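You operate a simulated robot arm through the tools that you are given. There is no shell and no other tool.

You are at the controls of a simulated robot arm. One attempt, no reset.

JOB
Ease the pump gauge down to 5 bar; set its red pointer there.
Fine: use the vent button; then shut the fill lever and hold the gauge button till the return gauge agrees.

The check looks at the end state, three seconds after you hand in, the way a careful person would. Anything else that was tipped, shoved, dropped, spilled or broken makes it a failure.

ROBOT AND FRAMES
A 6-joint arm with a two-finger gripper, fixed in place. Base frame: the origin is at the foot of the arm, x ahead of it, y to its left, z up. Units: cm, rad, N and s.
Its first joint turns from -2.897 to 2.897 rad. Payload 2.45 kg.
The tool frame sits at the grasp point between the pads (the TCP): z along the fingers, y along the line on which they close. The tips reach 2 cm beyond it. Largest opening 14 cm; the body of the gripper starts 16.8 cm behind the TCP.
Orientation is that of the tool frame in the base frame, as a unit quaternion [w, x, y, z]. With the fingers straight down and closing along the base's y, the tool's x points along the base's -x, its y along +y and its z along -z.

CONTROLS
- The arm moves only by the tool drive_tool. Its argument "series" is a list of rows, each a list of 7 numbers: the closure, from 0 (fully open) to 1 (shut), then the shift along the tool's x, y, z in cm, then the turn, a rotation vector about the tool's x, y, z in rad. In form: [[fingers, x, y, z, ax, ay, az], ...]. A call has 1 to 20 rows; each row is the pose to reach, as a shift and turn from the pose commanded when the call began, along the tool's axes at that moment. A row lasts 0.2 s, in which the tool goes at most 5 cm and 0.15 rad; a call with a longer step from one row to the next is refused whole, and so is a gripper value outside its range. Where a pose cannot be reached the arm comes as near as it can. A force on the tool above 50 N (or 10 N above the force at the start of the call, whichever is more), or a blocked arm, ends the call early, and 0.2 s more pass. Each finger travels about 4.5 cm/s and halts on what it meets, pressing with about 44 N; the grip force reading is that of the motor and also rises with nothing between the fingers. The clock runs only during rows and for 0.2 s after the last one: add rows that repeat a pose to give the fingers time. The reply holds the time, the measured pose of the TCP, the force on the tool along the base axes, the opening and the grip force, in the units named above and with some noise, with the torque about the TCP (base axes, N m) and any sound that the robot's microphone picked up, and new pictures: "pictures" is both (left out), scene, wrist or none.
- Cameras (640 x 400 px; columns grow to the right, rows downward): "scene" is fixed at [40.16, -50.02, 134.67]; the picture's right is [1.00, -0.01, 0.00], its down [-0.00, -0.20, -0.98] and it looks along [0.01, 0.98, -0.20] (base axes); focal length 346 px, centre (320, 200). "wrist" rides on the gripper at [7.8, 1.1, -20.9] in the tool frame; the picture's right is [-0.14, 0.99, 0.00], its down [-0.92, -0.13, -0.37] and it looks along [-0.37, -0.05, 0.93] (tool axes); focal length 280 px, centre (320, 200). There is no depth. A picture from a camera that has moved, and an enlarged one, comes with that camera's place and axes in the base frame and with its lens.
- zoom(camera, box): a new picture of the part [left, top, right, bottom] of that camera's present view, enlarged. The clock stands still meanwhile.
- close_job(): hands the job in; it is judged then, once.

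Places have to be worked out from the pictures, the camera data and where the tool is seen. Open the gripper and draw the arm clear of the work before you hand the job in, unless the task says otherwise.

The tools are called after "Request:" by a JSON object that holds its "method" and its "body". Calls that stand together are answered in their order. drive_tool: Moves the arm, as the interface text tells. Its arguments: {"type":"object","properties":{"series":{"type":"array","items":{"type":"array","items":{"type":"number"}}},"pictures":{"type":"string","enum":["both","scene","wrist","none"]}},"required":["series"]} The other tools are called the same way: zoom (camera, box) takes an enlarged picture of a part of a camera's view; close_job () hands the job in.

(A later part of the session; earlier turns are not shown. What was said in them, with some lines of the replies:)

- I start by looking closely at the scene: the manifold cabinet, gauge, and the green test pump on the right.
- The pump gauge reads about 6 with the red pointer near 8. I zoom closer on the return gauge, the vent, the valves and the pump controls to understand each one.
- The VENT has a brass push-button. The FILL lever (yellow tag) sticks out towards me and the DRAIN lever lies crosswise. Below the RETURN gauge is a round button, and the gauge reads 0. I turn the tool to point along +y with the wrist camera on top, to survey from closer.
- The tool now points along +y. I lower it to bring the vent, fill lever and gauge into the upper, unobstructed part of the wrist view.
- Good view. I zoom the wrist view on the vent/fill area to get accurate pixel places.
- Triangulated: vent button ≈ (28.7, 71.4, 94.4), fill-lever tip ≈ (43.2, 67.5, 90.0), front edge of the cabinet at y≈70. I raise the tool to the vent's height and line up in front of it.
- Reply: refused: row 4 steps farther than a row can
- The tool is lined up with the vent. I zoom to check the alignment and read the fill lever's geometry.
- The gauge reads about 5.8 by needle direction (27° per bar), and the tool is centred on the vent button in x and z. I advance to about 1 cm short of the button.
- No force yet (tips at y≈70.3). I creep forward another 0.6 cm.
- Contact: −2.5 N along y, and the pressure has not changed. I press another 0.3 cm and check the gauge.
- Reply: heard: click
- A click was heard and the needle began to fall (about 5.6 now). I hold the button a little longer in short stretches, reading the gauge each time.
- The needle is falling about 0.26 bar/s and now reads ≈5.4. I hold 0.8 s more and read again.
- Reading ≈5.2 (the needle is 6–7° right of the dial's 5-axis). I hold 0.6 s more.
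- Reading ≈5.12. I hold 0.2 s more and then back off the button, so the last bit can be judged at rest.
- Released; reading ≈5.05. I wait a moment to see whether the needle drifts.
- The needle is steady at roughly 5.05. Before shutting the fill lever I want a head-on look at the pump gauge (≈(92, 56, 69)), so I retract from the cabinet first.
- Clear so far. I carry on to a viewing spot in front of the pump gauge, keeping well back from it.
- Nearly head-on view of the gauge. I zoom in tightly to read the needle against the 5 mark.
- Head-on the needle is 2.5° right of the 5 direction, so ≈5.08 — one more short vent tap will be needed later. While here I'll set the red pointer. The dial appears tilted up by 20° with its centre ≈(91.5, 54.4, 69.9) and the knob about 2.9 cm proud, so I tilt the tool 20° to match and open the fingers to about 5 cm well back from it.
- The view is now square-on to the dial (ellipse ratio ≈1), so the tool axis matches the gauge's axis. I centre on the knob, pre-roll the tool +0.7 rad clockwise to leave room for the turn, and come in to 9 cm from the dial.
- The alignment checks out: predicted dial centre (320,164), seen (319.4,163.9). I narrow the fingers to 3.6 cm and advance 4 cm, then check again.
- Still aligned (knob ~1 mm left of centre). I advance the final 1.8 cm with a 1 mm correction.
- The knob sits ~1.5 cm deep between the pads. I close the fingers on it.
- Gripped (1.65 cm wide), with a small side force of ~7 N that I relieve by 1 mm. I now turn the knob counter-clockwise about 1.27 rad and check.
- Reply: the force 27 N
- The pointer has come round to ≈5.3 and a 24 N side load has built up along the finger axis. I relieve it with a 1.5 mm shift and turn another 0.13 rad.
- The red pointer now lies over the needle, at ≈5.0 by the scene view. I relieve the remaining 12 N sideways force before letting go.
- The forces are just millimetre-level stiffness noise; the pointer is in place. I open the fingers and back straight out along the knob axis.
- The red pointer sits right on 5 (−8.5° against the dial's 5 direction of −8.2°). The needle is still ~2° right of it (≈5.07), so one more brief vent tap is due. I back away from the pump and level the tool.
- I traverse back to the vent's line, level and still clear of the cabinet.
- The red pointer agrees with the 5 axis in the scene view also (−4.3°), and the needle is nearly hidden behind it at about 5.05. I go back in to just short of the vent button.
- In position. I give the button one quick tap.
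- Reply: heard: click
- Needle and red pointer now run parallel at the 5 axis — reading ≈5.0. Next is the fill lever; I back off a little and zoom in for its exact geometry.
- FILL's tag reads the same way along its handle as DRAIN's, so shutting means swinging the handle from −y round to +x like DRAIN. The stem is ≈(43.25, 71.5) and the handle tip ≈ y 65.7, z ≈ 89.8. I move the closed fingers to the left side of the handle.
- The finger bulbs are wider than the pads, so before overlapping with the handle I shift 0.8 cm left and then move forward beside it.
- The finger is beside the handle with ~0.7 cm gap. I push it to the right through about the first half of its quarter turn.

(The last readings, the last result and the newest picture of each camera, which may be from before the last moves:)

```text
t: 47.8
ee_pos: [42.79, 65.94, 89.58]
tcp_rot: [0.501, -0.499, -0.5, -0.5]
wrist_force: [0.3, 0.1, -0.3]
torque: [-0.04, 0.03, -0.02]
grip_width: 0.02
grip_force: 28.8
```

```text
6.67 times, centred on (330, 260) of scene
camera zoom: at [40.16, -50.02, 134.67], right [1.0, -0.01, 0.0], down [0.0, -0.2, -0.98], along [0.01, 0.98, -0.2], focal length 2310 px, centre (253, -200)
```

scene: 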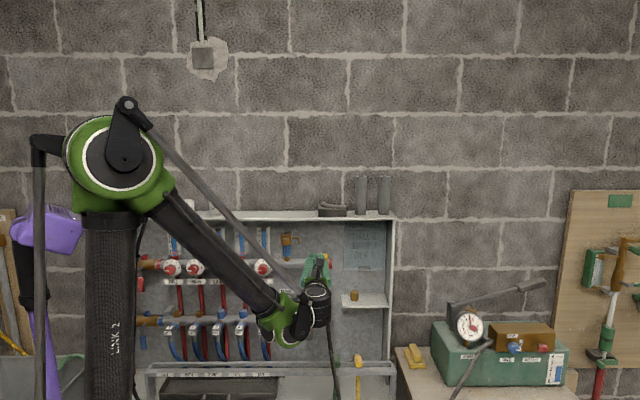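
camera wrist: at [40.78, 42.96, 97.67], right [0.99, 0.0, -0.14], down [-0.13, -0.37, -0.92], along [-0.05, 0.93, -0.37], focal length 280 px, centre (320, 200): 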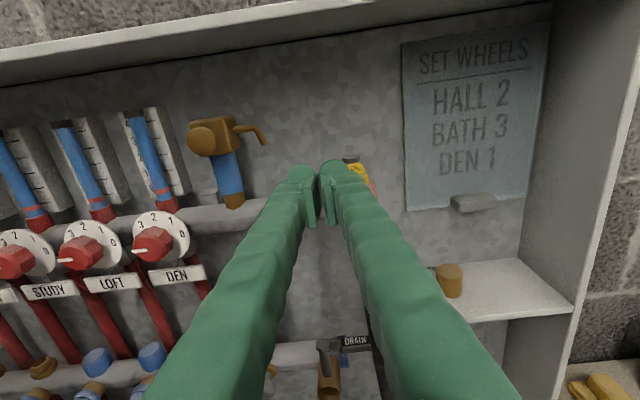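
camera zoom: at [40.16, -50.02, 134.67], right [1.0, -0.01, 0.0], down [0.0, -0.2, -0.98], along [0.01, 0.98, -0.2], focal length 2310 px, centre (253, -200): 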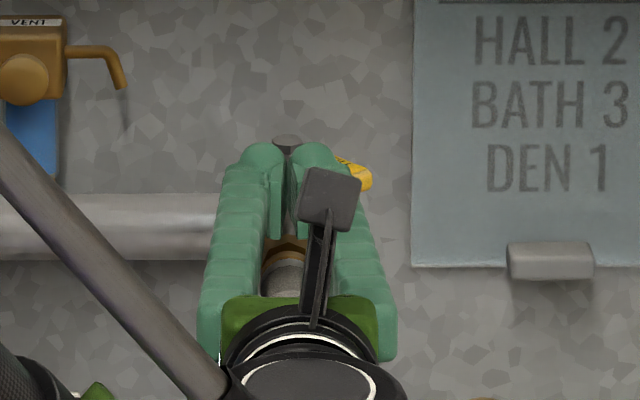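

The handle is swinging smoothly with little force. I continue the arc to the crosswise position, biasing to the right to stay off the stem cap.

Request:
{"method": "drive_tool", "body": {"series": [[1, 0, 0.5, 0.05, 0, 0, 0], [1, 0, 1.0, 0.3, 0, 0, 0], [1, 0, 1.45, 0.55, 0, 0, 0], [1, 0, 1.85, 0.8, 0, 0, 0], [1, 0, 2.2, 1.1, 0, 0, 0], [1, 0, 2.55, 1.45, 0, 0, 0], [1, 0, 2.85, 1.75, 0, 0, 0], [1, 0, 3.1, 2.05, 0, 0, 0], [1, 0, 3.3, 2.35, 0, 0, 0], [1, 0, 3.3, 2.35, 0, 0, 0]], "pictures": "none"}}

Request:
{"method": "zoom", "body": {"camera": "wrist", "box": [270, 110, 400, 230]}}

Request:
{"method": "zoom", "body": {"camera": "scene", "box": [290, 230, 370, 290]}}

```text
t: 50.0
ee_pos: [46.21, 68.13, 89.81]
tcp_rot: [-0.5, 0.5, 0.501, 0.499]
wrist_force: [-0.8, -0.3, 0.0]
torque: [-0.01, 0.02, -0.01]
grip_width: 0.02
grip_force: 29.3
```

```text
3.33 times, centred on (335, 170) of wrist
camera zoom: at [47.31, 47.37, 97.67], right [0.99, 0.0, -0.14], down [-0.13, -0.37, -0.92], along [-0.05, 0.93, -0.37], focal length 935 px, centre (270, 300)
```

zoom: 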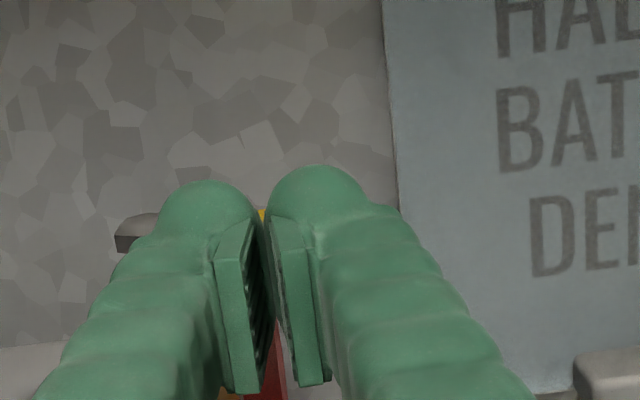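

```text
6.67 times, centred on (330, 260) of scene
camera zoom: at [40.16, -50.02, 134.67], right [1.0, -0.01, 0.0], down [0.0, -0.2, -0.98], along [0.01, 0.98, -0.2], focal length 2310 px, centre (253, -200)
```

zoom: 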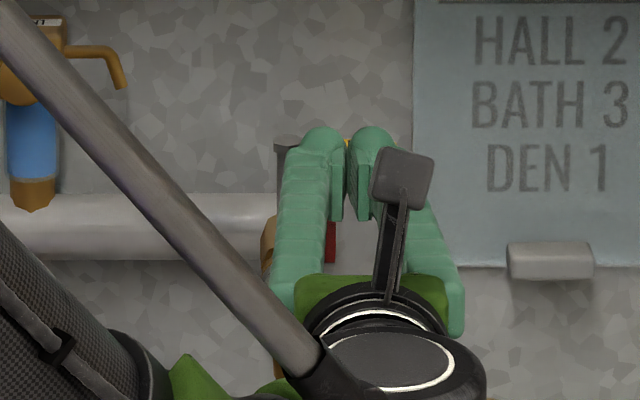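

The handle is hidden behind the fingers and no stop has been felt yet. I press forward in small steps until it meets its stop.

Request:
{"method": "drive_tool", "body": {"series": [[1, 0, 0.1, 0.2, 0, 0, 0], [1, 0, 0.1, 0.4, 0, 0, 0], [1, 0, 0.1, 0.5, 0, 0, 0]], "pictures": "none"}}

Request:
{"method": "zoom", "body": {"camera": "scene", "box": [310, 240, 350, 270]}}

```text
t: 50.8
ee_pos: [46.33, 68.36, 89.72]
tcp_rot: [-0.5, 0.5, 0.5, 0.5]
wrist_force: [-0.2, -31.0, 9.1]
torque: [0.24, 0.03, 0.11]
grip_width: 0.62
grip_force: 29.2
stopped in row 3: the force on the tool passed its limit at 57 N (the readings are from after the stop); the commanded pose is now the measured one
```

```text
13.33 times, centred on (330, 255) of scene
camera zoom: at [40.16, -50.02, 134.67], right [1.0, -0.01, 0.0], down [0.0, -0.2, -0.98], along [0.01, 0.98, -0.2], focal length 4620 px, centre (187, -533)
```

zoom: 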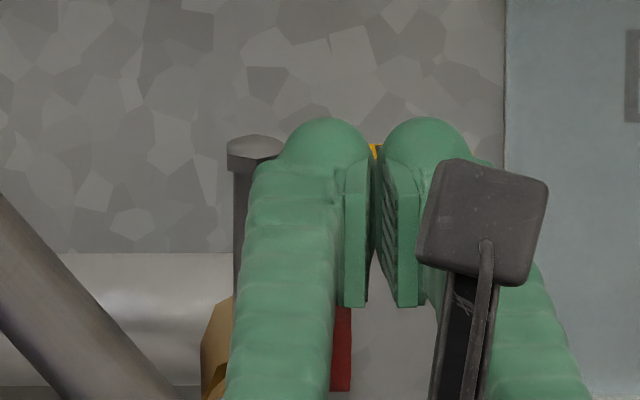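

A firm stop was met. I back straight off to look at the handle.

Request:
{"method": "drive_tool", "body": {"series": [[1, 0, 0, -1, 0, 0, 0], [1, 0, 0, -4, 0, 0, 0], [1, 0, 0, -8, 0, 0, 0], [1, -3, 0, -12, 0, 0, 0], [1, -7, 0, -14, 0, 0, 0], [1, -7, 0, -14, 0, 0, 0]]}}

Request:
{"method": "zoom", "body": {"camera": "scene", "box": [300, 235, 360, 285]}}

Request:
{"method": "zoom", "body": {"camera": "wrist", "box": [240, 60, 380, 170]}}

Request:
{"method": "zoom", "body": {"camera": "scene", "box": [456, 310, 484, 338]}}

```text
t: 52.2
ee_pos: [46.13, 54.52, 82.59]
tcp_rot: [-0.5, 0.5, 0.501, 0.5]
wrist_force: [0.0, 1.0, 0.3]
torque: [-0.02, -0.01, 0.0]
grip_width: 0.01
grip_force: 29.3
camera wrist: at [47.28, 33.72, 90.6], right [0.99, 0.0, -0.14], down [-0.13, -0.37, -0.92], along [-0.05, 0.93, -0.37], focal length 280 px, centre (320, 200)
```

scene: 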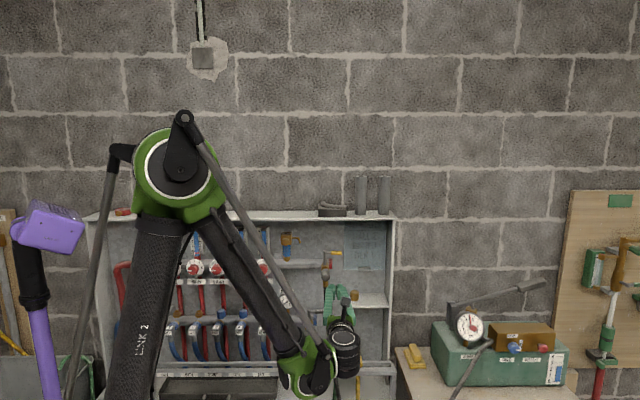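
wrist: 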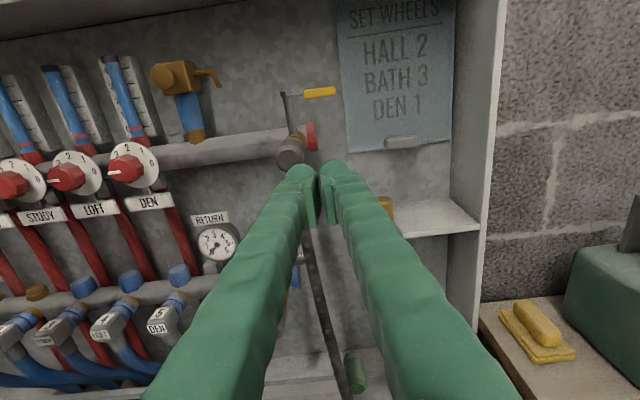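

```text
8.00 times, centred on (330, 260) of scene
camera zoom: at [40.16, -50.02, 134.67], right [1.0, -0.01, 0.0], down [0.0, -0.2, -0.98], along [0.01, 0.98, -0.2], focal length 2772 px, centre (240, -280)
```

zoom: 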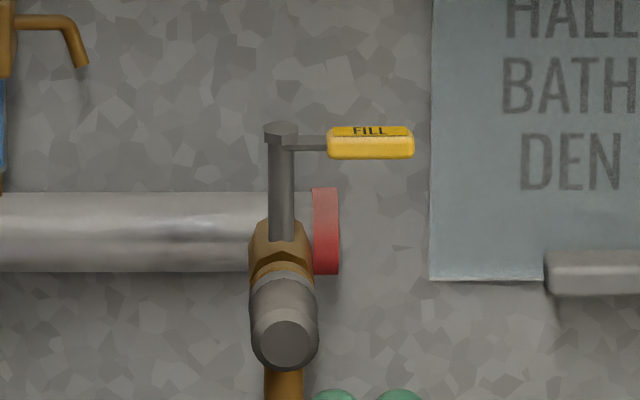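

```text
3.64 times, centred on (310, 115) of wrist
camera zoom: at [47.28, 33.72, 90.6], right [0.99, 0.0, -0.14], down [-0.13, -0.37, -0.92], along [-0.05, 0.93, -0.37], focal length 1020 px, centre (356, 509)
```

zoom: 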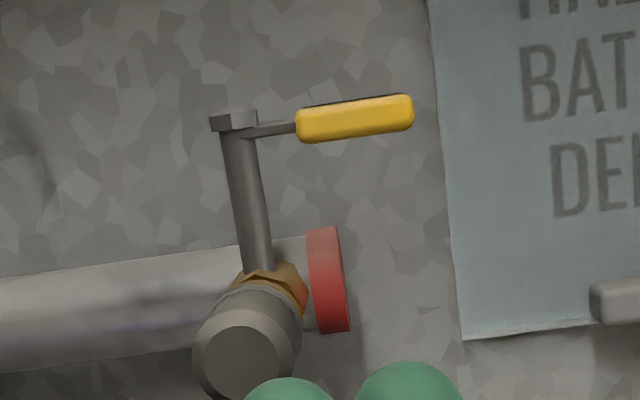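

```text
14.29 times, centred on (470, 324) of scene
camera zoom: at [40.16, -50.02, 134.67], right [1.0, -0.01, 0.0], down [0.0, -0.2, -0.98], along [0.01, 0.98, -0.2], focal length 4950 px, centre (-1823, -1571)
```

zoom: 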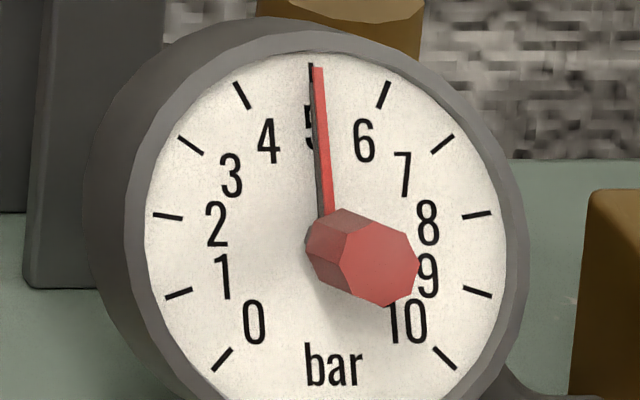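

FILL now lies crosswise exactly like DRAIN, and the pump gauge has not moved. I now go down to look at the button under the RETURN gauge, estimated at ≈(28.5, 67.3, 62.7).

Request:
{"method": "drive_tool", "body": {"series": [[1, 0, 0, -4, 0, 0, 0], [1, 0, 0, -8, 0, 0, 0], [1, -1, -2, -11, 0, 0, 0], [1, -4, -4.5, -11, 0, 0, 0], [1, -7, -7, -11, 0, 0, 0], [1, -10, -9.5, -11, 0, 0, 0], [1, -13, -12, -11, 0, 0, 0], [1, -16, -14.5, -11, 0, 0, 0], [1, -19, -16.5, -11, 0, 0, 0], [1, -22, -17.6, -11, 0, 0, 0], [1, -22, -17.6, -11, 0, 0, 0]]}}

Request:
{"method": "zoom", "body": {"camera": "wrist", "box": [260, 60, 380, 180]}}

Request:
{"method": "zoom", "body": {"camera": "scene", "box": [250, 270, 350, 400]}}

```text
t: 54.6
ee_pos: [34.09, 44.62, 79.1]
tcp_rot: [-0.499, 0.5, 0.502, 0.499]
wrist_force: [-0.2, 1.1, -0.4]
torque: [-0.01, 0.02, 0.01]
grip_width: 0.0
grip_force: 29.4
out of reach, approached as far as the arm can: row 5, 6, 7, 8, 9, 10, 11
camera wrist: at [35.2, 23.82, 87.17], right [0.99, 0.0, -0.14], down [-0.13, -0.37, -0.92], along [-0.05, 0.93, -0.37], focal length 280 px, centre (320, 200)
```

scene: 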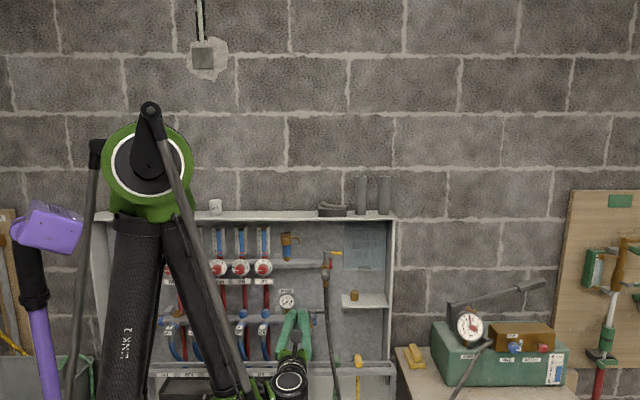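
wrist: 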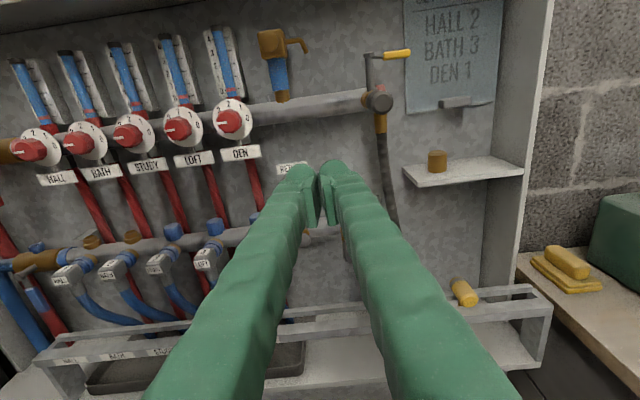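

```text
3.33 times, centred on (320, 120) of wrist
camera zoom: at [35.2, 23.82, 87.17], right [0.99, 0.0, -0.14], down [-0.13, -0.37, -0.92], along [-0.05, 0.93, -0.37], focal length 935 px, centre (320, 467)
```

zoom: 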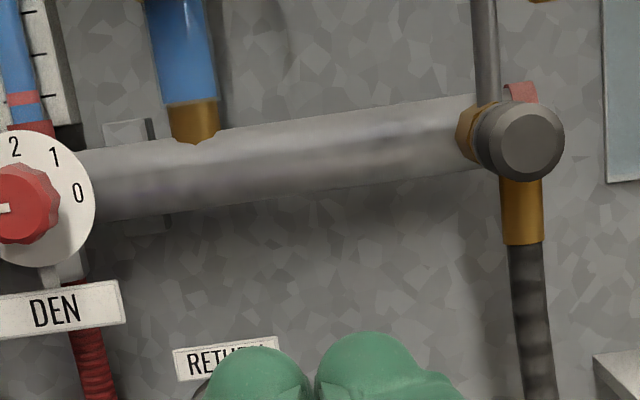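

```text
3.08 times, centred on (300, 335) of scene
camera zoom: at [40.16, -50.02, 134.67], right [1.0, -0.01, 0.0], down [0.0, -0.2, -0.98], along [0.01, 0.98, -0.2], focal length 1066 px, centre (382, -215)
```

zoom: 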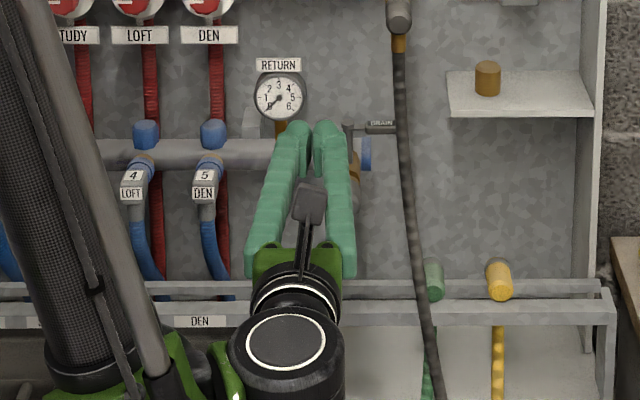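

The arm could not get there: with the tool level, this low and close is out of its range. I raise it a bit, and will approach the button with the tool tilted downward instead.

Request:
{"method": "drive_tool", "body": {"series": [[1, 4, 0, 2, 0, 0, 0], [1, 8, 0, 4, 0, 0, 0], [1, 12, 0, 6, 0, 0, 0], [1, 16, 0, 8, 0, 0, 0], [1, 16, 0, 8, 0, 0, 0]], "pictures": "none"}}

```text
t: 55.8
ee_pos: [34.24, 52.84, 95.01]
tcp_rot: [-0.5, 0.5, 0.501, 0.499]
wrist_force: [0.5, -0.6, 0.3]
torque: [0.0, -0.03, 0.01]
grip_width: 0.0
grip_force: 29.4
```

The reference is the reached pose, so I'm at (34.2, 52.8, 95). I tilt the tool 30° down and descend in front of the return gauge, staying clear of the fittings.

Request:
{"method": "drive_tool", "body": {"series": [[1, 0, -1.4, -1, 0, -0.131, 0], [1, 0, -2.8, -2, 0, -0.262, 0], [1, 0, -4.2, -3, 0, -0.393, 0], [1, -1, -5.7, -4, 0, -0.5236, 0], [1, -5, -5.7, -4, 0, -0.5236, 0], [1, -9, -5.7, -3, 0, -0.5236, 0], [1, -13, -5.7, -2, 0, -0.5236, 0], [1, -17, -5.7, -1, 0, -0.5236, 0], [1, -21, -5.7, 0, 0, -0.5236, 0], [1, -24, -5.7, 1, 0, -0.5236, 0], [1, -27, -5.7, 2, 0, -0.5236, 0], [1, -27, -5.7, 2, 0, -0.5236, 0]]}}

Request:
{"method": "zoom", "body": {"camera": "wrist", "box": [260, 20, 400, 180]}}

Request:
{"method": "zoom", "body": {"camera": "scene", "box": [240, 270, 340, 400]}}

```text
t: 58.4
ee_pos: [28.64, 54.99, 67.79]
tcp_rot: [-0.354, 0.612, 0.613, 0.354]
wrist_force: [0.1, 0.0, -0.3]
torque: [0.01, 0.01, 0.03]
grip_width: 0.0
grip_force: 29.6
camera wrist: at [29.67, 40.85, 85.23], right [0.99, -0.07, -0.12], down [-0.13, -0.78, -0.61], along [-0.05, 0.62, -0.78], focal length 280 px, centre (320, 200)
```

scene: 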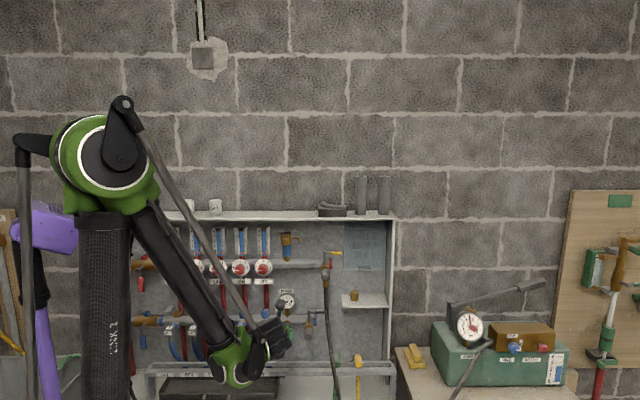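
wrist: 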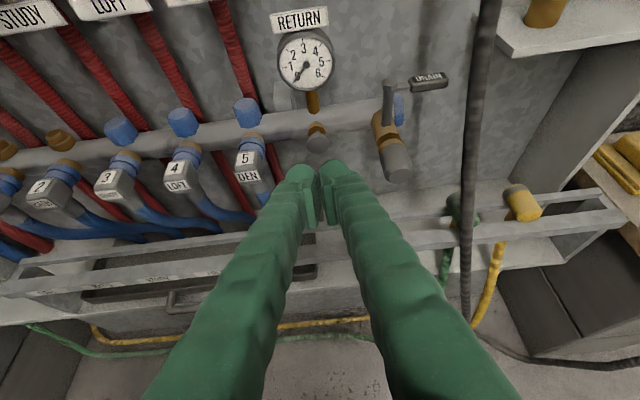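

```text
2.50 times, centred on (330, 100) of wrist
camera zoom: at [29.67, 40.85, 85.23], right [0.99, -0.07, -0.12], down [-0.13, -0.78, -0.61], along [-0.05, 0.62, -0.78], focal length 701 px, centre (295, 450)
```

zoom: 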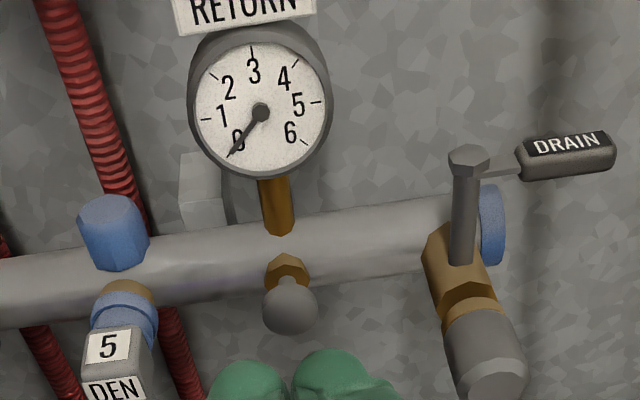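

```text
3.08 times, centred on (290, 335) of scene
camera zoom: at [40.16, -50.02, 134.67], right [1.0, -0.01, 0.0], down [0.0, -0.2, -0.98], along [0.01, 0.98, -0.2], focal length 1066 px, centre (412, -215)
```

zoom: 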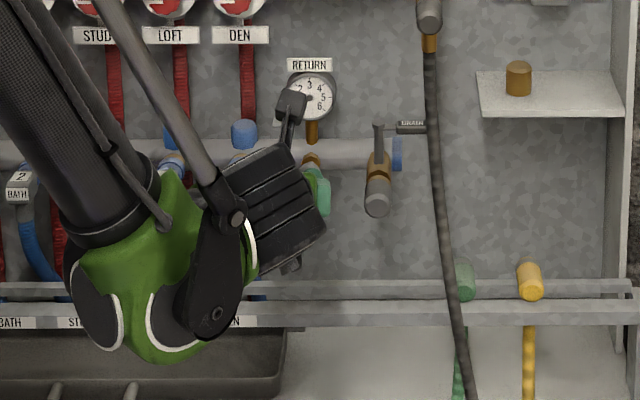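

The wrist camera sees the RETURN gauge (at 0) and the button well. The button's face is ≈(28.5, 67.5, 62.5), pointing straight out. I move the fingertips to just in front of it.

Request:
{"method": "drive_tool", "body": {"series": [[1, -0.2, -0.1, 3, 0, 0, 0], [1, -0.4, -0.1, 6, 0, 0, 0], [1, -0.6, -0.1, 8, 0, 0, 0], [1, -0.6, -0.1, 9.2, 0, 0, 0], [1, -0.6, -0.1, 9.2, 0, 0, 0]]}}

Request:
{"method": "zoom", "body": {"camera": "wrist", "box": [260, 80, 380, 200]}}

Request:
{"method": "zoom", "body": {"camera": "scene", "box": [250, 280, 330, 350]}}

```text
t: 59.6
ee_pos: [28.44, 62.62, 62.75]
tcp_rot: [-0.353, 0.613, 0.613, 0.354]
wrist_force: [-0.2, 0.2, 0.2]
torque: [0.0, -0.01, 0.02]
grip_width: 0.01
grip_force: 29.3
camera wrist: at [29.6, 48.47, 80.14], right [0.99, -0.07, -0.12], down [-0.13, -0.78, -0.61], along [-0.05, 0.62, -0.78], focal length 280 px, centre (320, 200)
```

scene: 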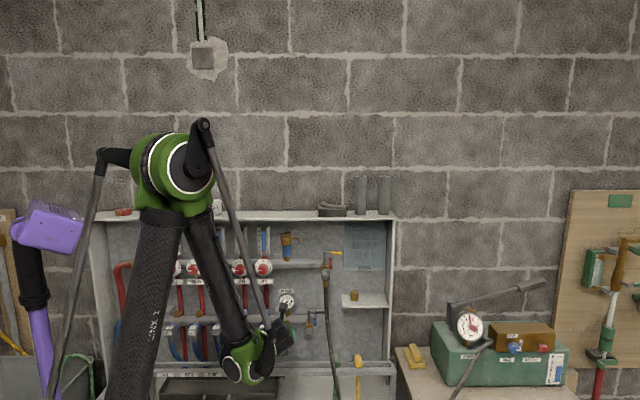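
wrist: 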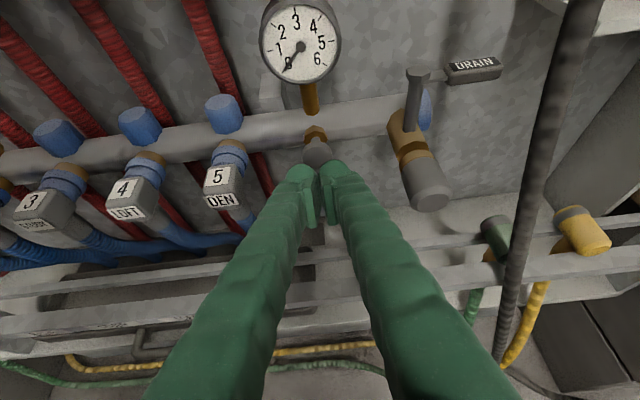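

```text
3.33 times, centred on (320, 140) of wrist
camera zoom: at [29.6, 48.47, 80.14], right [0.99, -0.07, -0.12], down [-0.13, -0.78, -0.61], along [-0.05, 0.62, -0.78], focal length 935 px, centre (320, 400)
```

zoom: 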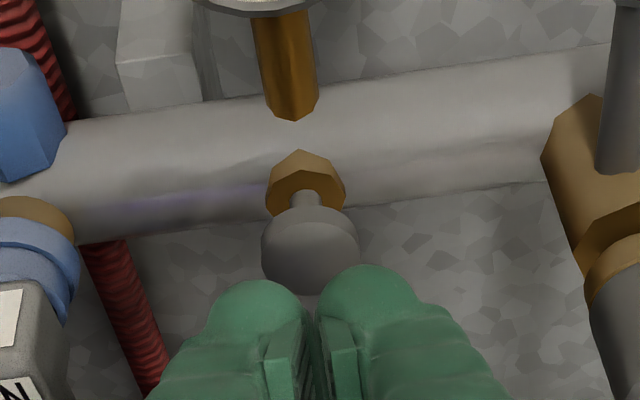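

```text
5.71 times, centred on (290, 315) of scene
camera zoom: at [40.16, -50.02, 134.67], right [1.0, -0.01, 0.0], down [0.0, -0.2, -0.98], along [0.01, 0.98, -0.2], focal length 1980 px, centre (491, -457)
```

zoom: 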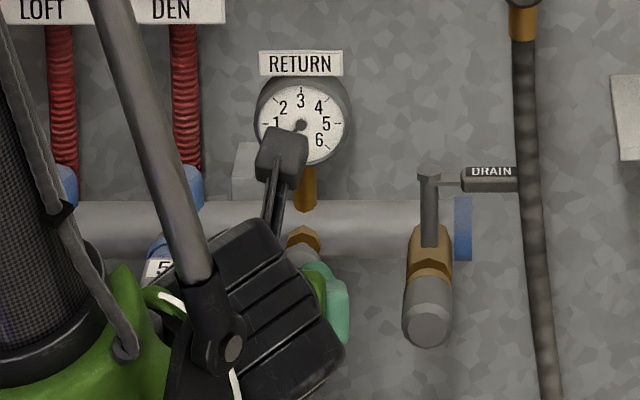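

Lined up, about 2 cm short of the button. I advance in +y to near contact.

Request:
{"method": "drive_tool", "body": {"series": [[1, 0.2, 0.05, 0.7, 0, 0, 0], [1, 0.4, 0.05, 1.3, 0, 0, 0], [1, 0.6, 0.05, 1.85, 0, 0, 0], [1, 0.6, 0.05, 1.85, 0, 0, 0]], "pictures": "none"}}

Request:
{"method": "zoom", "body": {"camera": "wrist", "box": [260, 80, 380, 200]}}

```text
t: 60.6
ee_pos: [28.49, 64.36, 62.38]
tcp_rot: [-0.354, 0.612, 0.613, 0.353]
wrist_force: [-0.7, -0.4, -0.2]
torque: [0.0, 0.02, -0.01]
grip_width: 0.0
grip_force: 29.4
```

```text
3.33 times, centred on (320, 140) of wrist
camera zoom: at [29.66, 50.3, 79.73], right [0.99, -0.07, -0.12], down [-0.13, -0.78, -0.61], along [-0.05, 0.62, -0.78], focal length 935 px, centre (320, 400)
```

zoom: 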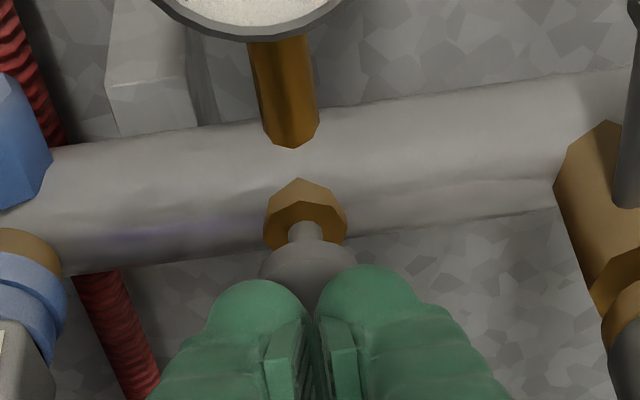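

No contact yet. I creep another 0.8 cm in +y.

Request:
{"method": "drive_tool", "body": {"series": [[1, 0.1, 0, 0.173, 0, 0, 0], [1, 0.2, 0, 0.346, 0, 0, 0], [1, 0.3, 0, 0.52, 0, 0, 0], [1, 0.4, 0, 0.69, 0, 0, 0]], "pictures": "wrist"}}

Request:
{"method": "zoom", "body": {"camera": "wrist", "box": [260, 80, 380, 200]}}

```text
t: 61.6
ee_pos: [28.53, 65.23, 62.37]
tcp_rot: [-0.353, 0.612, 0.613, 0.354]
wrist_force: [-0.2, -1.0, 1.5]
torque: [0.0, 0.05, 0.0]
grip_width: 0.61
grip_force: 29.0
camera wrist: at [29.64, 51.09, 79.75], right [0.99, -0.07, -0.12], down [-0.13, -0.78, -0.61], along [-0.05, 0.62, -0.78], focal length 280 px, centre (320, 200)
```

wrist: 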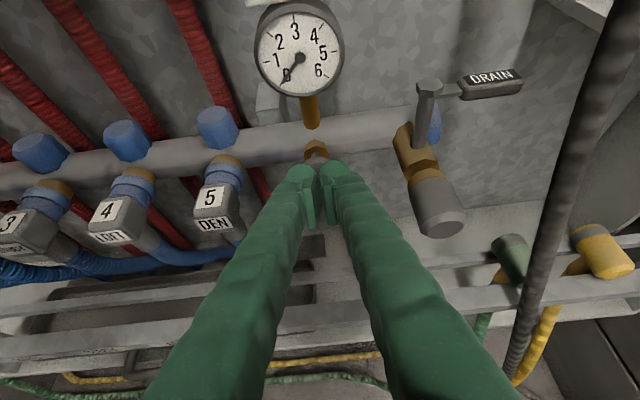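

```text
3.33 times, centred on (320, 140) of wrist
camera zoom: at [29.64, 51.09, 79.75], right [0.99, -0.07, -0.12], down [-0.13, -0.78, -0.61], along [-0.05, 0.62, -0.78], focal length 935 px, centre (320, 400)
```

zoom: 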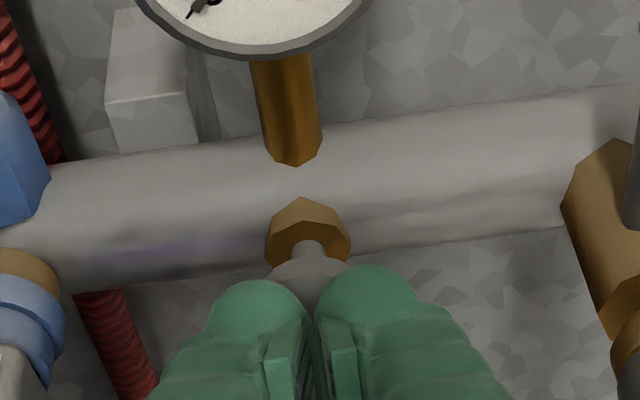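

Contact is beginning (grip width shows the same 0.6 as at the vent). I press in a little further.

Request:
{"method": "drive_tool", "body": {"series": [[1, 0.1, 0, 0.173, 0, 0, 0], [1, 0.2, 0, 0.346, 0, 0, 0], [1, 0.2, 0, 0.346, 0, 0, 0]], "pictures": "wrist"}}

Request:
{"method": "zoom", "body": {"camera": "wrist", "box": [240, 0, 360, 110]}}

```text
t: 62.4
ee_pos: [28.56, 65.61, 62.3]
tcp_rot: [-0.353, 0.612, 0.613, 0.353]
wrist_force: [-0.5, -2.6, 0.3]
torque: [0.01, -0.02, -0.01]
grip_width: 0.59
grip_force: 29.1
camera wrist: at [29.64, 51.51, 79.76], right [0.99, -0.07, -0.12], down [-0.13, -0.78, -0.61], along [-0.05, 0.62, -0.78], focal length 280 px, centre (320, 200)
```

wrist: 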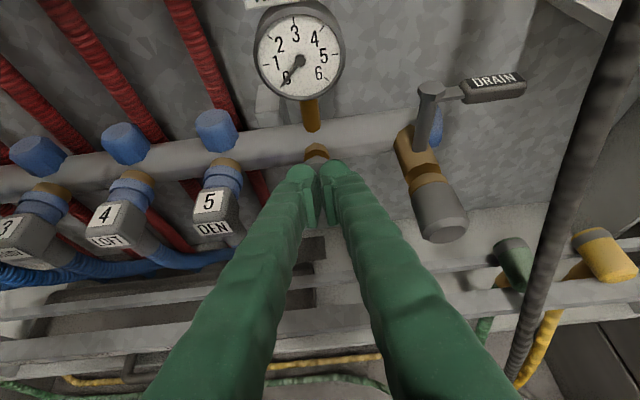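

```text
3.64 times, centred on (300, 55) of wrist
camera zoom: at [29.64, 51.51, 79.76], right [0.99, -0.07, -0.12], down [-0.13, -0.78, -0.61], along [-0.05, 0.62, -0.78], focal length 1020 px, centre (393, 727)
```

zoom: 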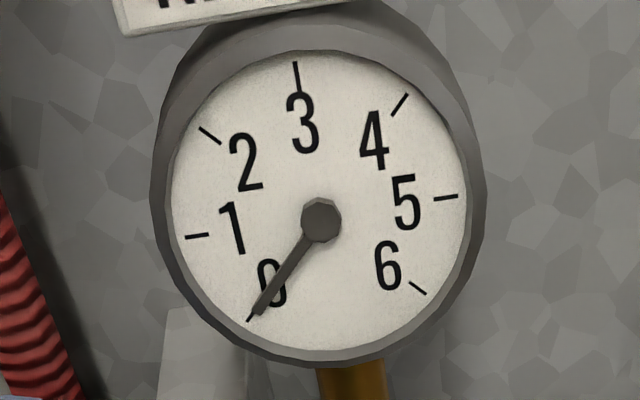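

Force is −2.6 N and there is no click yet. I press another 0.4 cm.

Request:
{"method": "drive_tool", "body": {"series": [[1, 0.1, 0, 0.173, 0, 0, 0], [1, 0.2, 0, 0.346, 0, 0, 0], [1, 0.2, 0, 0.346, 0, 0, 0]], "pictures": "none"}}

Request:
{"method": "zoom", "body": {"camera": "wrist", "box": [240, 0, 360, 110]}}

```text
t: 63.2
ee_pos: [28.51, 65.98, 62.32]
tcp_rot: [-0.353, 0.612, 0.613, 0.353]
wrist_force: [0.8, -4.1, 2.0]
torque: [-0.02, -0.02, -0.02]
grip_width: 0.59
grip_force: 29.4
heard: click
```

```text
3.64 times, centred on (300, 55) of wrist
camera zoom: at [29.62, 51.88, 79.74], right [0.99, -0.07, -0.12], down [-0.13, -0.78, -0.61], along [-0.05, 0.62, -0.78], focal length 1020 px, centre (393, 727)
```

zoom: 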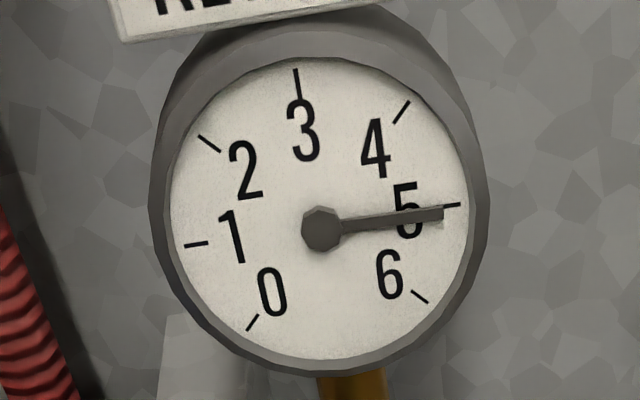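

Click — the return gauge swung up to about 5. I keep holding another second to let it settle, and check both gauges.

Request:
{"method": "drive_tool", "body": {"series": [[1, 0, 0, 0, 0, 0, 0], [1, 0, 0, 0, 0, 0, 0], [1, 0, 0, 0, 0, 0, 0], [1, 0, 0, 0, 0, 0, 0]]}}

Request:
{"method": "zoom", "body": {"camera": "wrist", "box": [240, 0, 360, 110]}}

Request:
{"method": "zoom", "body": {"camera": "scene", "box": [456, 310, 484, 338]}}

Request:
{"method": "zoom", "body": {"camera": "scene", "box": [270, 284, 310, 324]}}

```text
t: 64.2
ee_pos: [28.49, 65.93, 62.32]
tcp_rot: [-0.353, 0.612, 0.613, 0.353]
wrist_force: [1.5, -4.0, -0.2]
torque: [0.03, 0.02, -0.02]
grip_width: 0.59
grip_force: 29.6
camera wrist: at [29.62, 51.89, 79.74], right [0.99, -0.07, -0.12], down [-0.13, -0.78, -0.61], along [-0.05, 0.62, -0.78], focal length 280 px, centre (320, 200)
```

scene: 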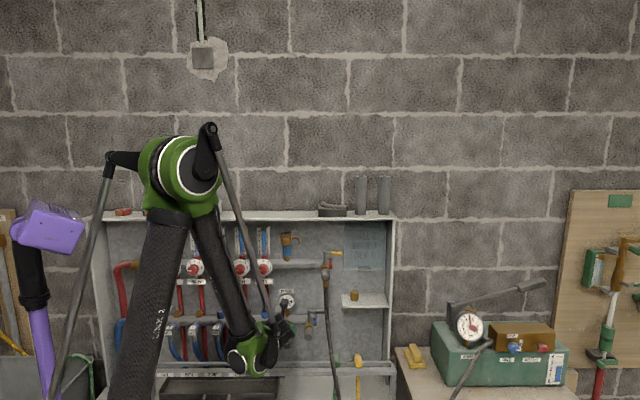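
wrist: 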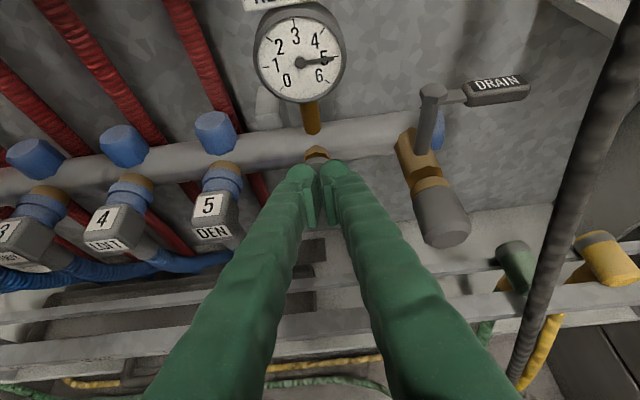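

```text
3.64 times, centred on (300, 55) of wrist
camera zoom: at [29.62, 51.89, 79.74], right [0.99, -0.07, -0.12], down [-0.13, -0.78, -0.61], along [-0.05, 0.62, -0.78], focal length 1020 px, centre (393, 727)
```

zoom: 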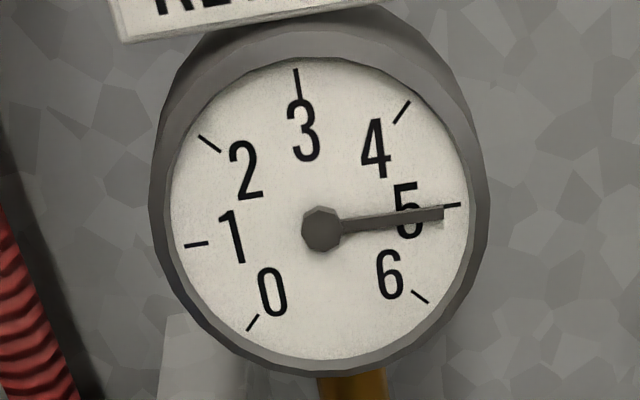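

```text
14.29 times, centred on (470, 324) of scene
camera zoom: at [40.16, -50.02, 134.67], right [1.0, -0.01, 0.0], down [0.0, -0.2, -0.98], along [0.01, 0.98, -0.2], focal length 4950 px, centre (-1823, -1571)
```

zoom: 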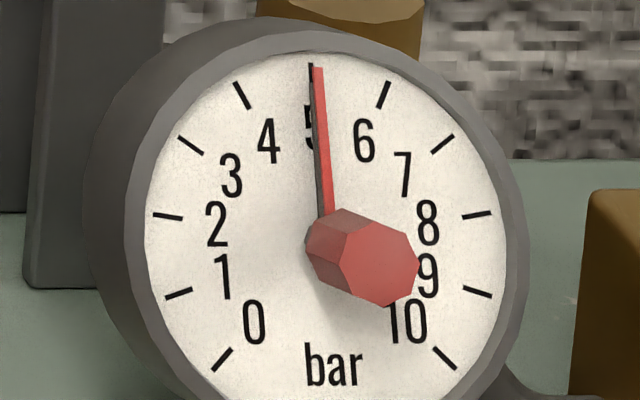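

```text
10.00 times, centred on (290, 304) of scene
camera zoom: at [40.16, -50.02, 134.67], right [1.0, -0.01, 0.0], down [0.0, -0.2, -0.98], along [0.01, 0.98, -0.2], focal length 3465 px, centre (620, -840)
```

zoom: 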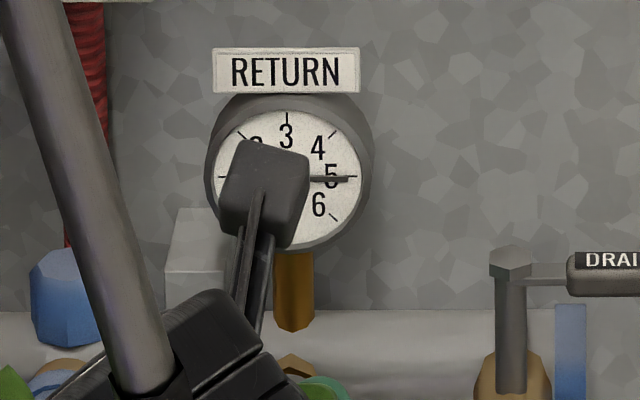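

Both gauges agree: the RETURN needle is parallel to its 1–5 line (5.0) and the pump gauge is still at 5. I release the button and draw back.

Request:
{"method": "drive_tool", "body": {"series": [[1, -0.5, 0, -0.866, 0, 0, 0], [1, -1, 0, -1.73, 0, 0, 0], [1, -1.5, 0, -3.5, 0, 0, 0], [1, -1.5, 0, -7, 0, 0, 0], [1, -1, 0, -11, 0, 0, 0], [1, 0, 0, -15, 0, 0, 0], [1, 0, 0, -15, 0, 0, 0]]}}

Request:
{"method": "zoom", "body": {"camera": "wrist", "box": [260, 20, 400, 180]}}

Request:
{"method": "zoom", "body": {"camera": "scene", "box": [456, 310, 484, 338]}}

```text
t: 65.8
ee_pos: [28.57, 52.95, 69.84]
tcp_rot: [-0.353, 0.612, 0.614, 0.353]
wrist_force: [-0.5, 0.9, -0.5]
torque: [0.01, -0.01, 0.0]
grip_width: 0.0
grip_force: 29.9
camera wrist: at [29.64, 38.89, 87.26], right [0.99, -0.07, -0.12], down [-0.13, -0.78, -0.61], along [-0.05, 0.62, -0.78], focal length 280 px, centre (320, 200)
```

scene: 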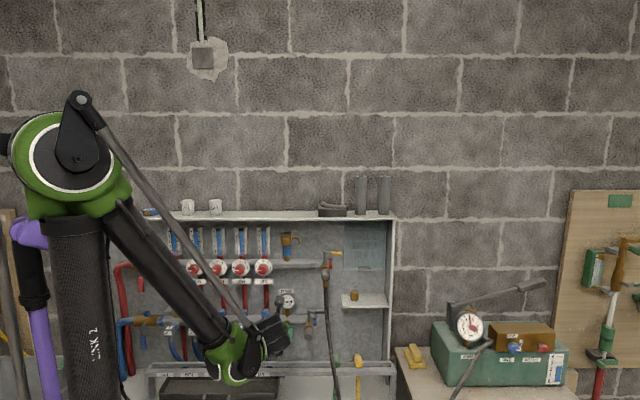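
wrist: 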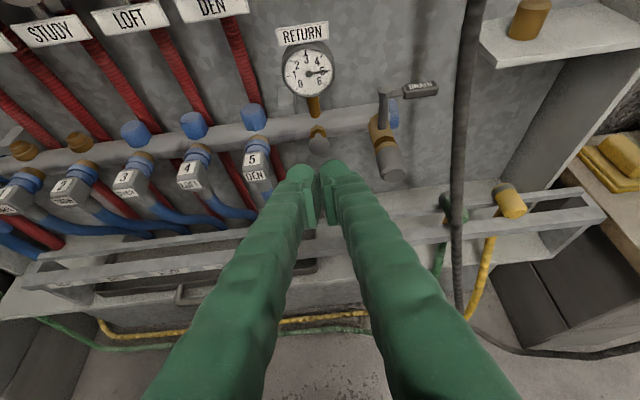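

```text
2.50 times, centred on (330, 100) of wrist
camera zoom: at [29.64, 38.89, 87.26], right [0.99, -0.07, -0.12], down [-0.13, -0.78, -0.61], along [-0.05, 0.62, -0.78], focal length 701 px, centre (295, 450)
```

zoom: 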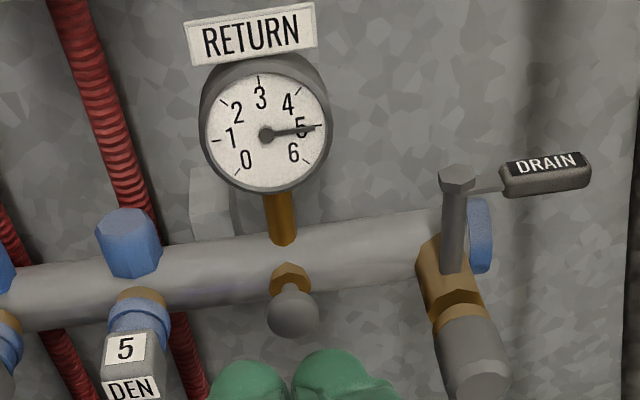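

```text
14.29 times, centred on (470, 324) of scene
camera zoom: at [40.16, -50.02, 134.67], right [1.0, -0.01, 0.0], down [0.0, -0.2, -0.98], along [0.01, 0.98, -0.2], focal length 4950 px, centre (-1823, -1571)
```

zoom: 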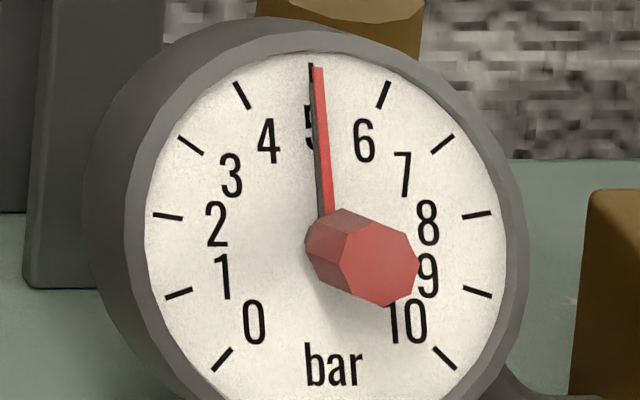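

Return gauge holds at 5, pump gauge and red pointer at 5, FILL shut. I draw the arm up and away and open the gripper.

Request:
{"method": "drive_tool", "body": {"series": [[1, 2.5, 0.6, -3.2, 0, 0, 0], [1, 5, 1.2, -6.4, 0, 0, 0], [1, 7.6, 1.9, -9.6, 0, 0, 0], [1, 10.1, 2.5, -12.8, 0, 0, 0], [1, 12.7, 3.2, -16, 0, 0, 0], [1, 15.2, 3.8, -19.2, 0, 0, 0], [1, 17.8, 4.5, -22.4, 0, 0, 0], [1, 20.3, 5.1, -25.6, 0, 0, 0], [0.9, 22.9, 5.8, -28.8, 0, 0, 0], [0.7, 25.4, 6.4, -32, 0, 0, 0], [0.5, 25.4, 6.4, -32, 0, 0, 0], [0.3, 25.4, 6.4, -32, 0, 0, 0], [0.1, 25.4, 6.4, -32, 0, 0, 0], [0, 25.4, 6.4, -32, 0, 0, 0], [0, 25.4, 6.4, -32, 0, 0, 0], [0, 25.4, 6.4, -32, 0, 0, 0], [0, 25.4, 6.4, -32, 0, 0, 0]]}}

Request:
{"method": "zoom", "body": {"camera": "scene", "box": [400, 260, 600, 400]}}

Request:
{"method": "zoom", "body": {"camera": "scene", "box": [100, 210, 400, 400]}}

Request:
{"method": "zoom", "body": {"camera": "scene", "box": [456, 310, 484, 338]}}

```text
t: 69.4
ee_pos: [34.83, 38.07, 107.85]
tcp_rot: [-0.353, 0.612, 0.612, 0.354]
wrist_force: [0.6, 0.0, -0.5]
torque: [-0.03, 0.02, 0.01]
grip_width: 13.98
grip_force: 0.2
camera wrist: at [35.97, 23.92, 125.28], right [0.99, -0.07, -0.12], down [-0.13, -0.78, -0.61], along [-0.05, 0.62, -0.78], focal length 280 px, centre (320, 200)
```

scene: 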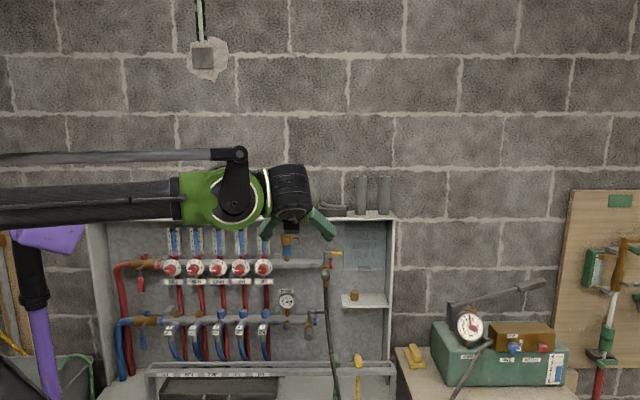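
wrist: 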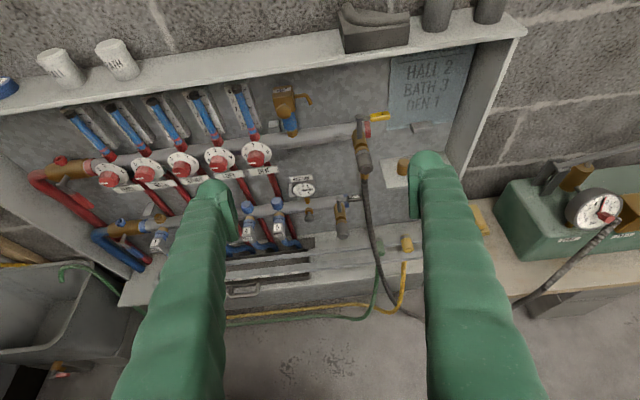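

```text
2.86 times, centred on (500, 330) of scene
camera zoom: at [40.16, -50.02, 134.67], right [1.0, -0.01, 0.0], down [0.0, -0.2, -0.98], along [0.01, 0.98, -0.2], focal length 990 px, centre (-194, -171)
```

zoom: 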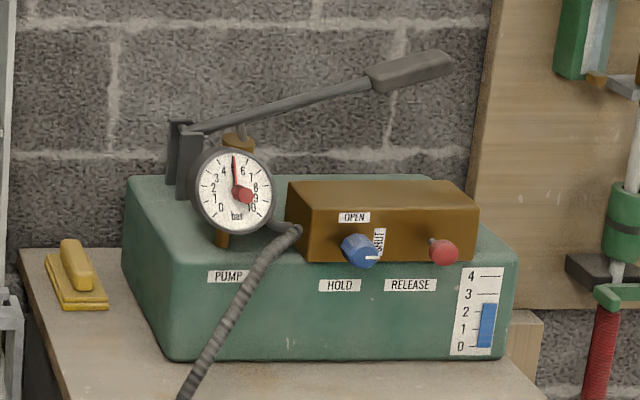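

```text
2.11 times, centred on (250, 305) of scene
camera zoom: at [40.16, -50.02, 134.67], right [1.0, -0.01, 0.0], down [0.0, -0.2, -0.98], along [0.01, 0.98, -0.2], focal length 730 px, centre (467, -21)
```

zoom: 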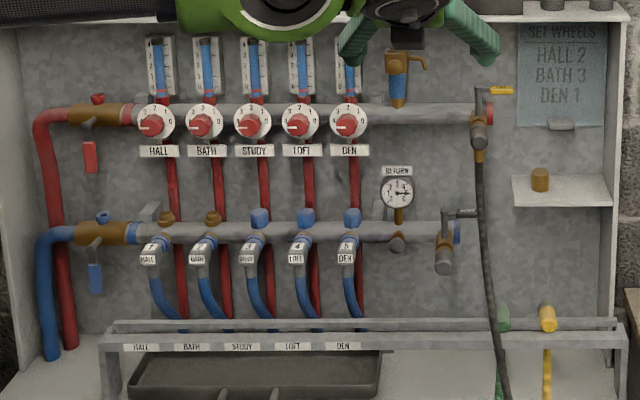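

```text
14.29 times, centred on (470, 324) of scene
camera zoom: at [40.16, -50.02, 134.67], right [1.0, -0.01, 0.0], down [0.0, -0.2, -0.98], along [0.01, 0.98, -0.2], focal length 4950 px, centre (-1823, -1571)
```

zoom: 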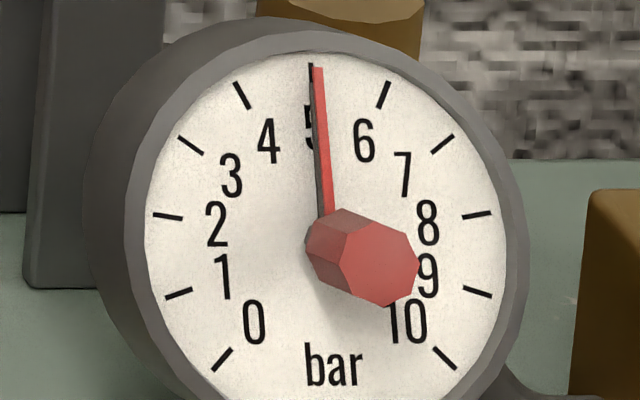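

Everything checks: pump gauge and red pointer at 5, FILL crosswise (shut), RETURN gauge at 5, and nothing else looks disturbed. The gripper is open and clear, so I hand the job in.

Request:
{"method": "close_job", "body": {}}

```text
The job is handed in.
```

The job is handed in. The pump gauge reads about 5.0 bar and its red pointer is set on 5.

- **Pressure:** I brought it down from about 5.7 bar with the vent button, ending with one short tap. The pressure then stayed steady.
- **Red pointer:** I turned its knob from about 8 back to 5. It lined up with the 5 mark in both camera views.
- **Fill lever:** It is shut, swung crosswise to its stop so it lies like the drain lever. The pump gauge did not move when it closed.
- **Return gauge:** I held its button until the needle rose to 5 and settled. It still reads 5 after release, so the two gauges agree.

I touched only those four controls. In the last pictures nothing else looked moved, and the arm is drawn back with the gripper open. The readings are judged by eye from the camera pictures, to within a few hundredths of a bar.
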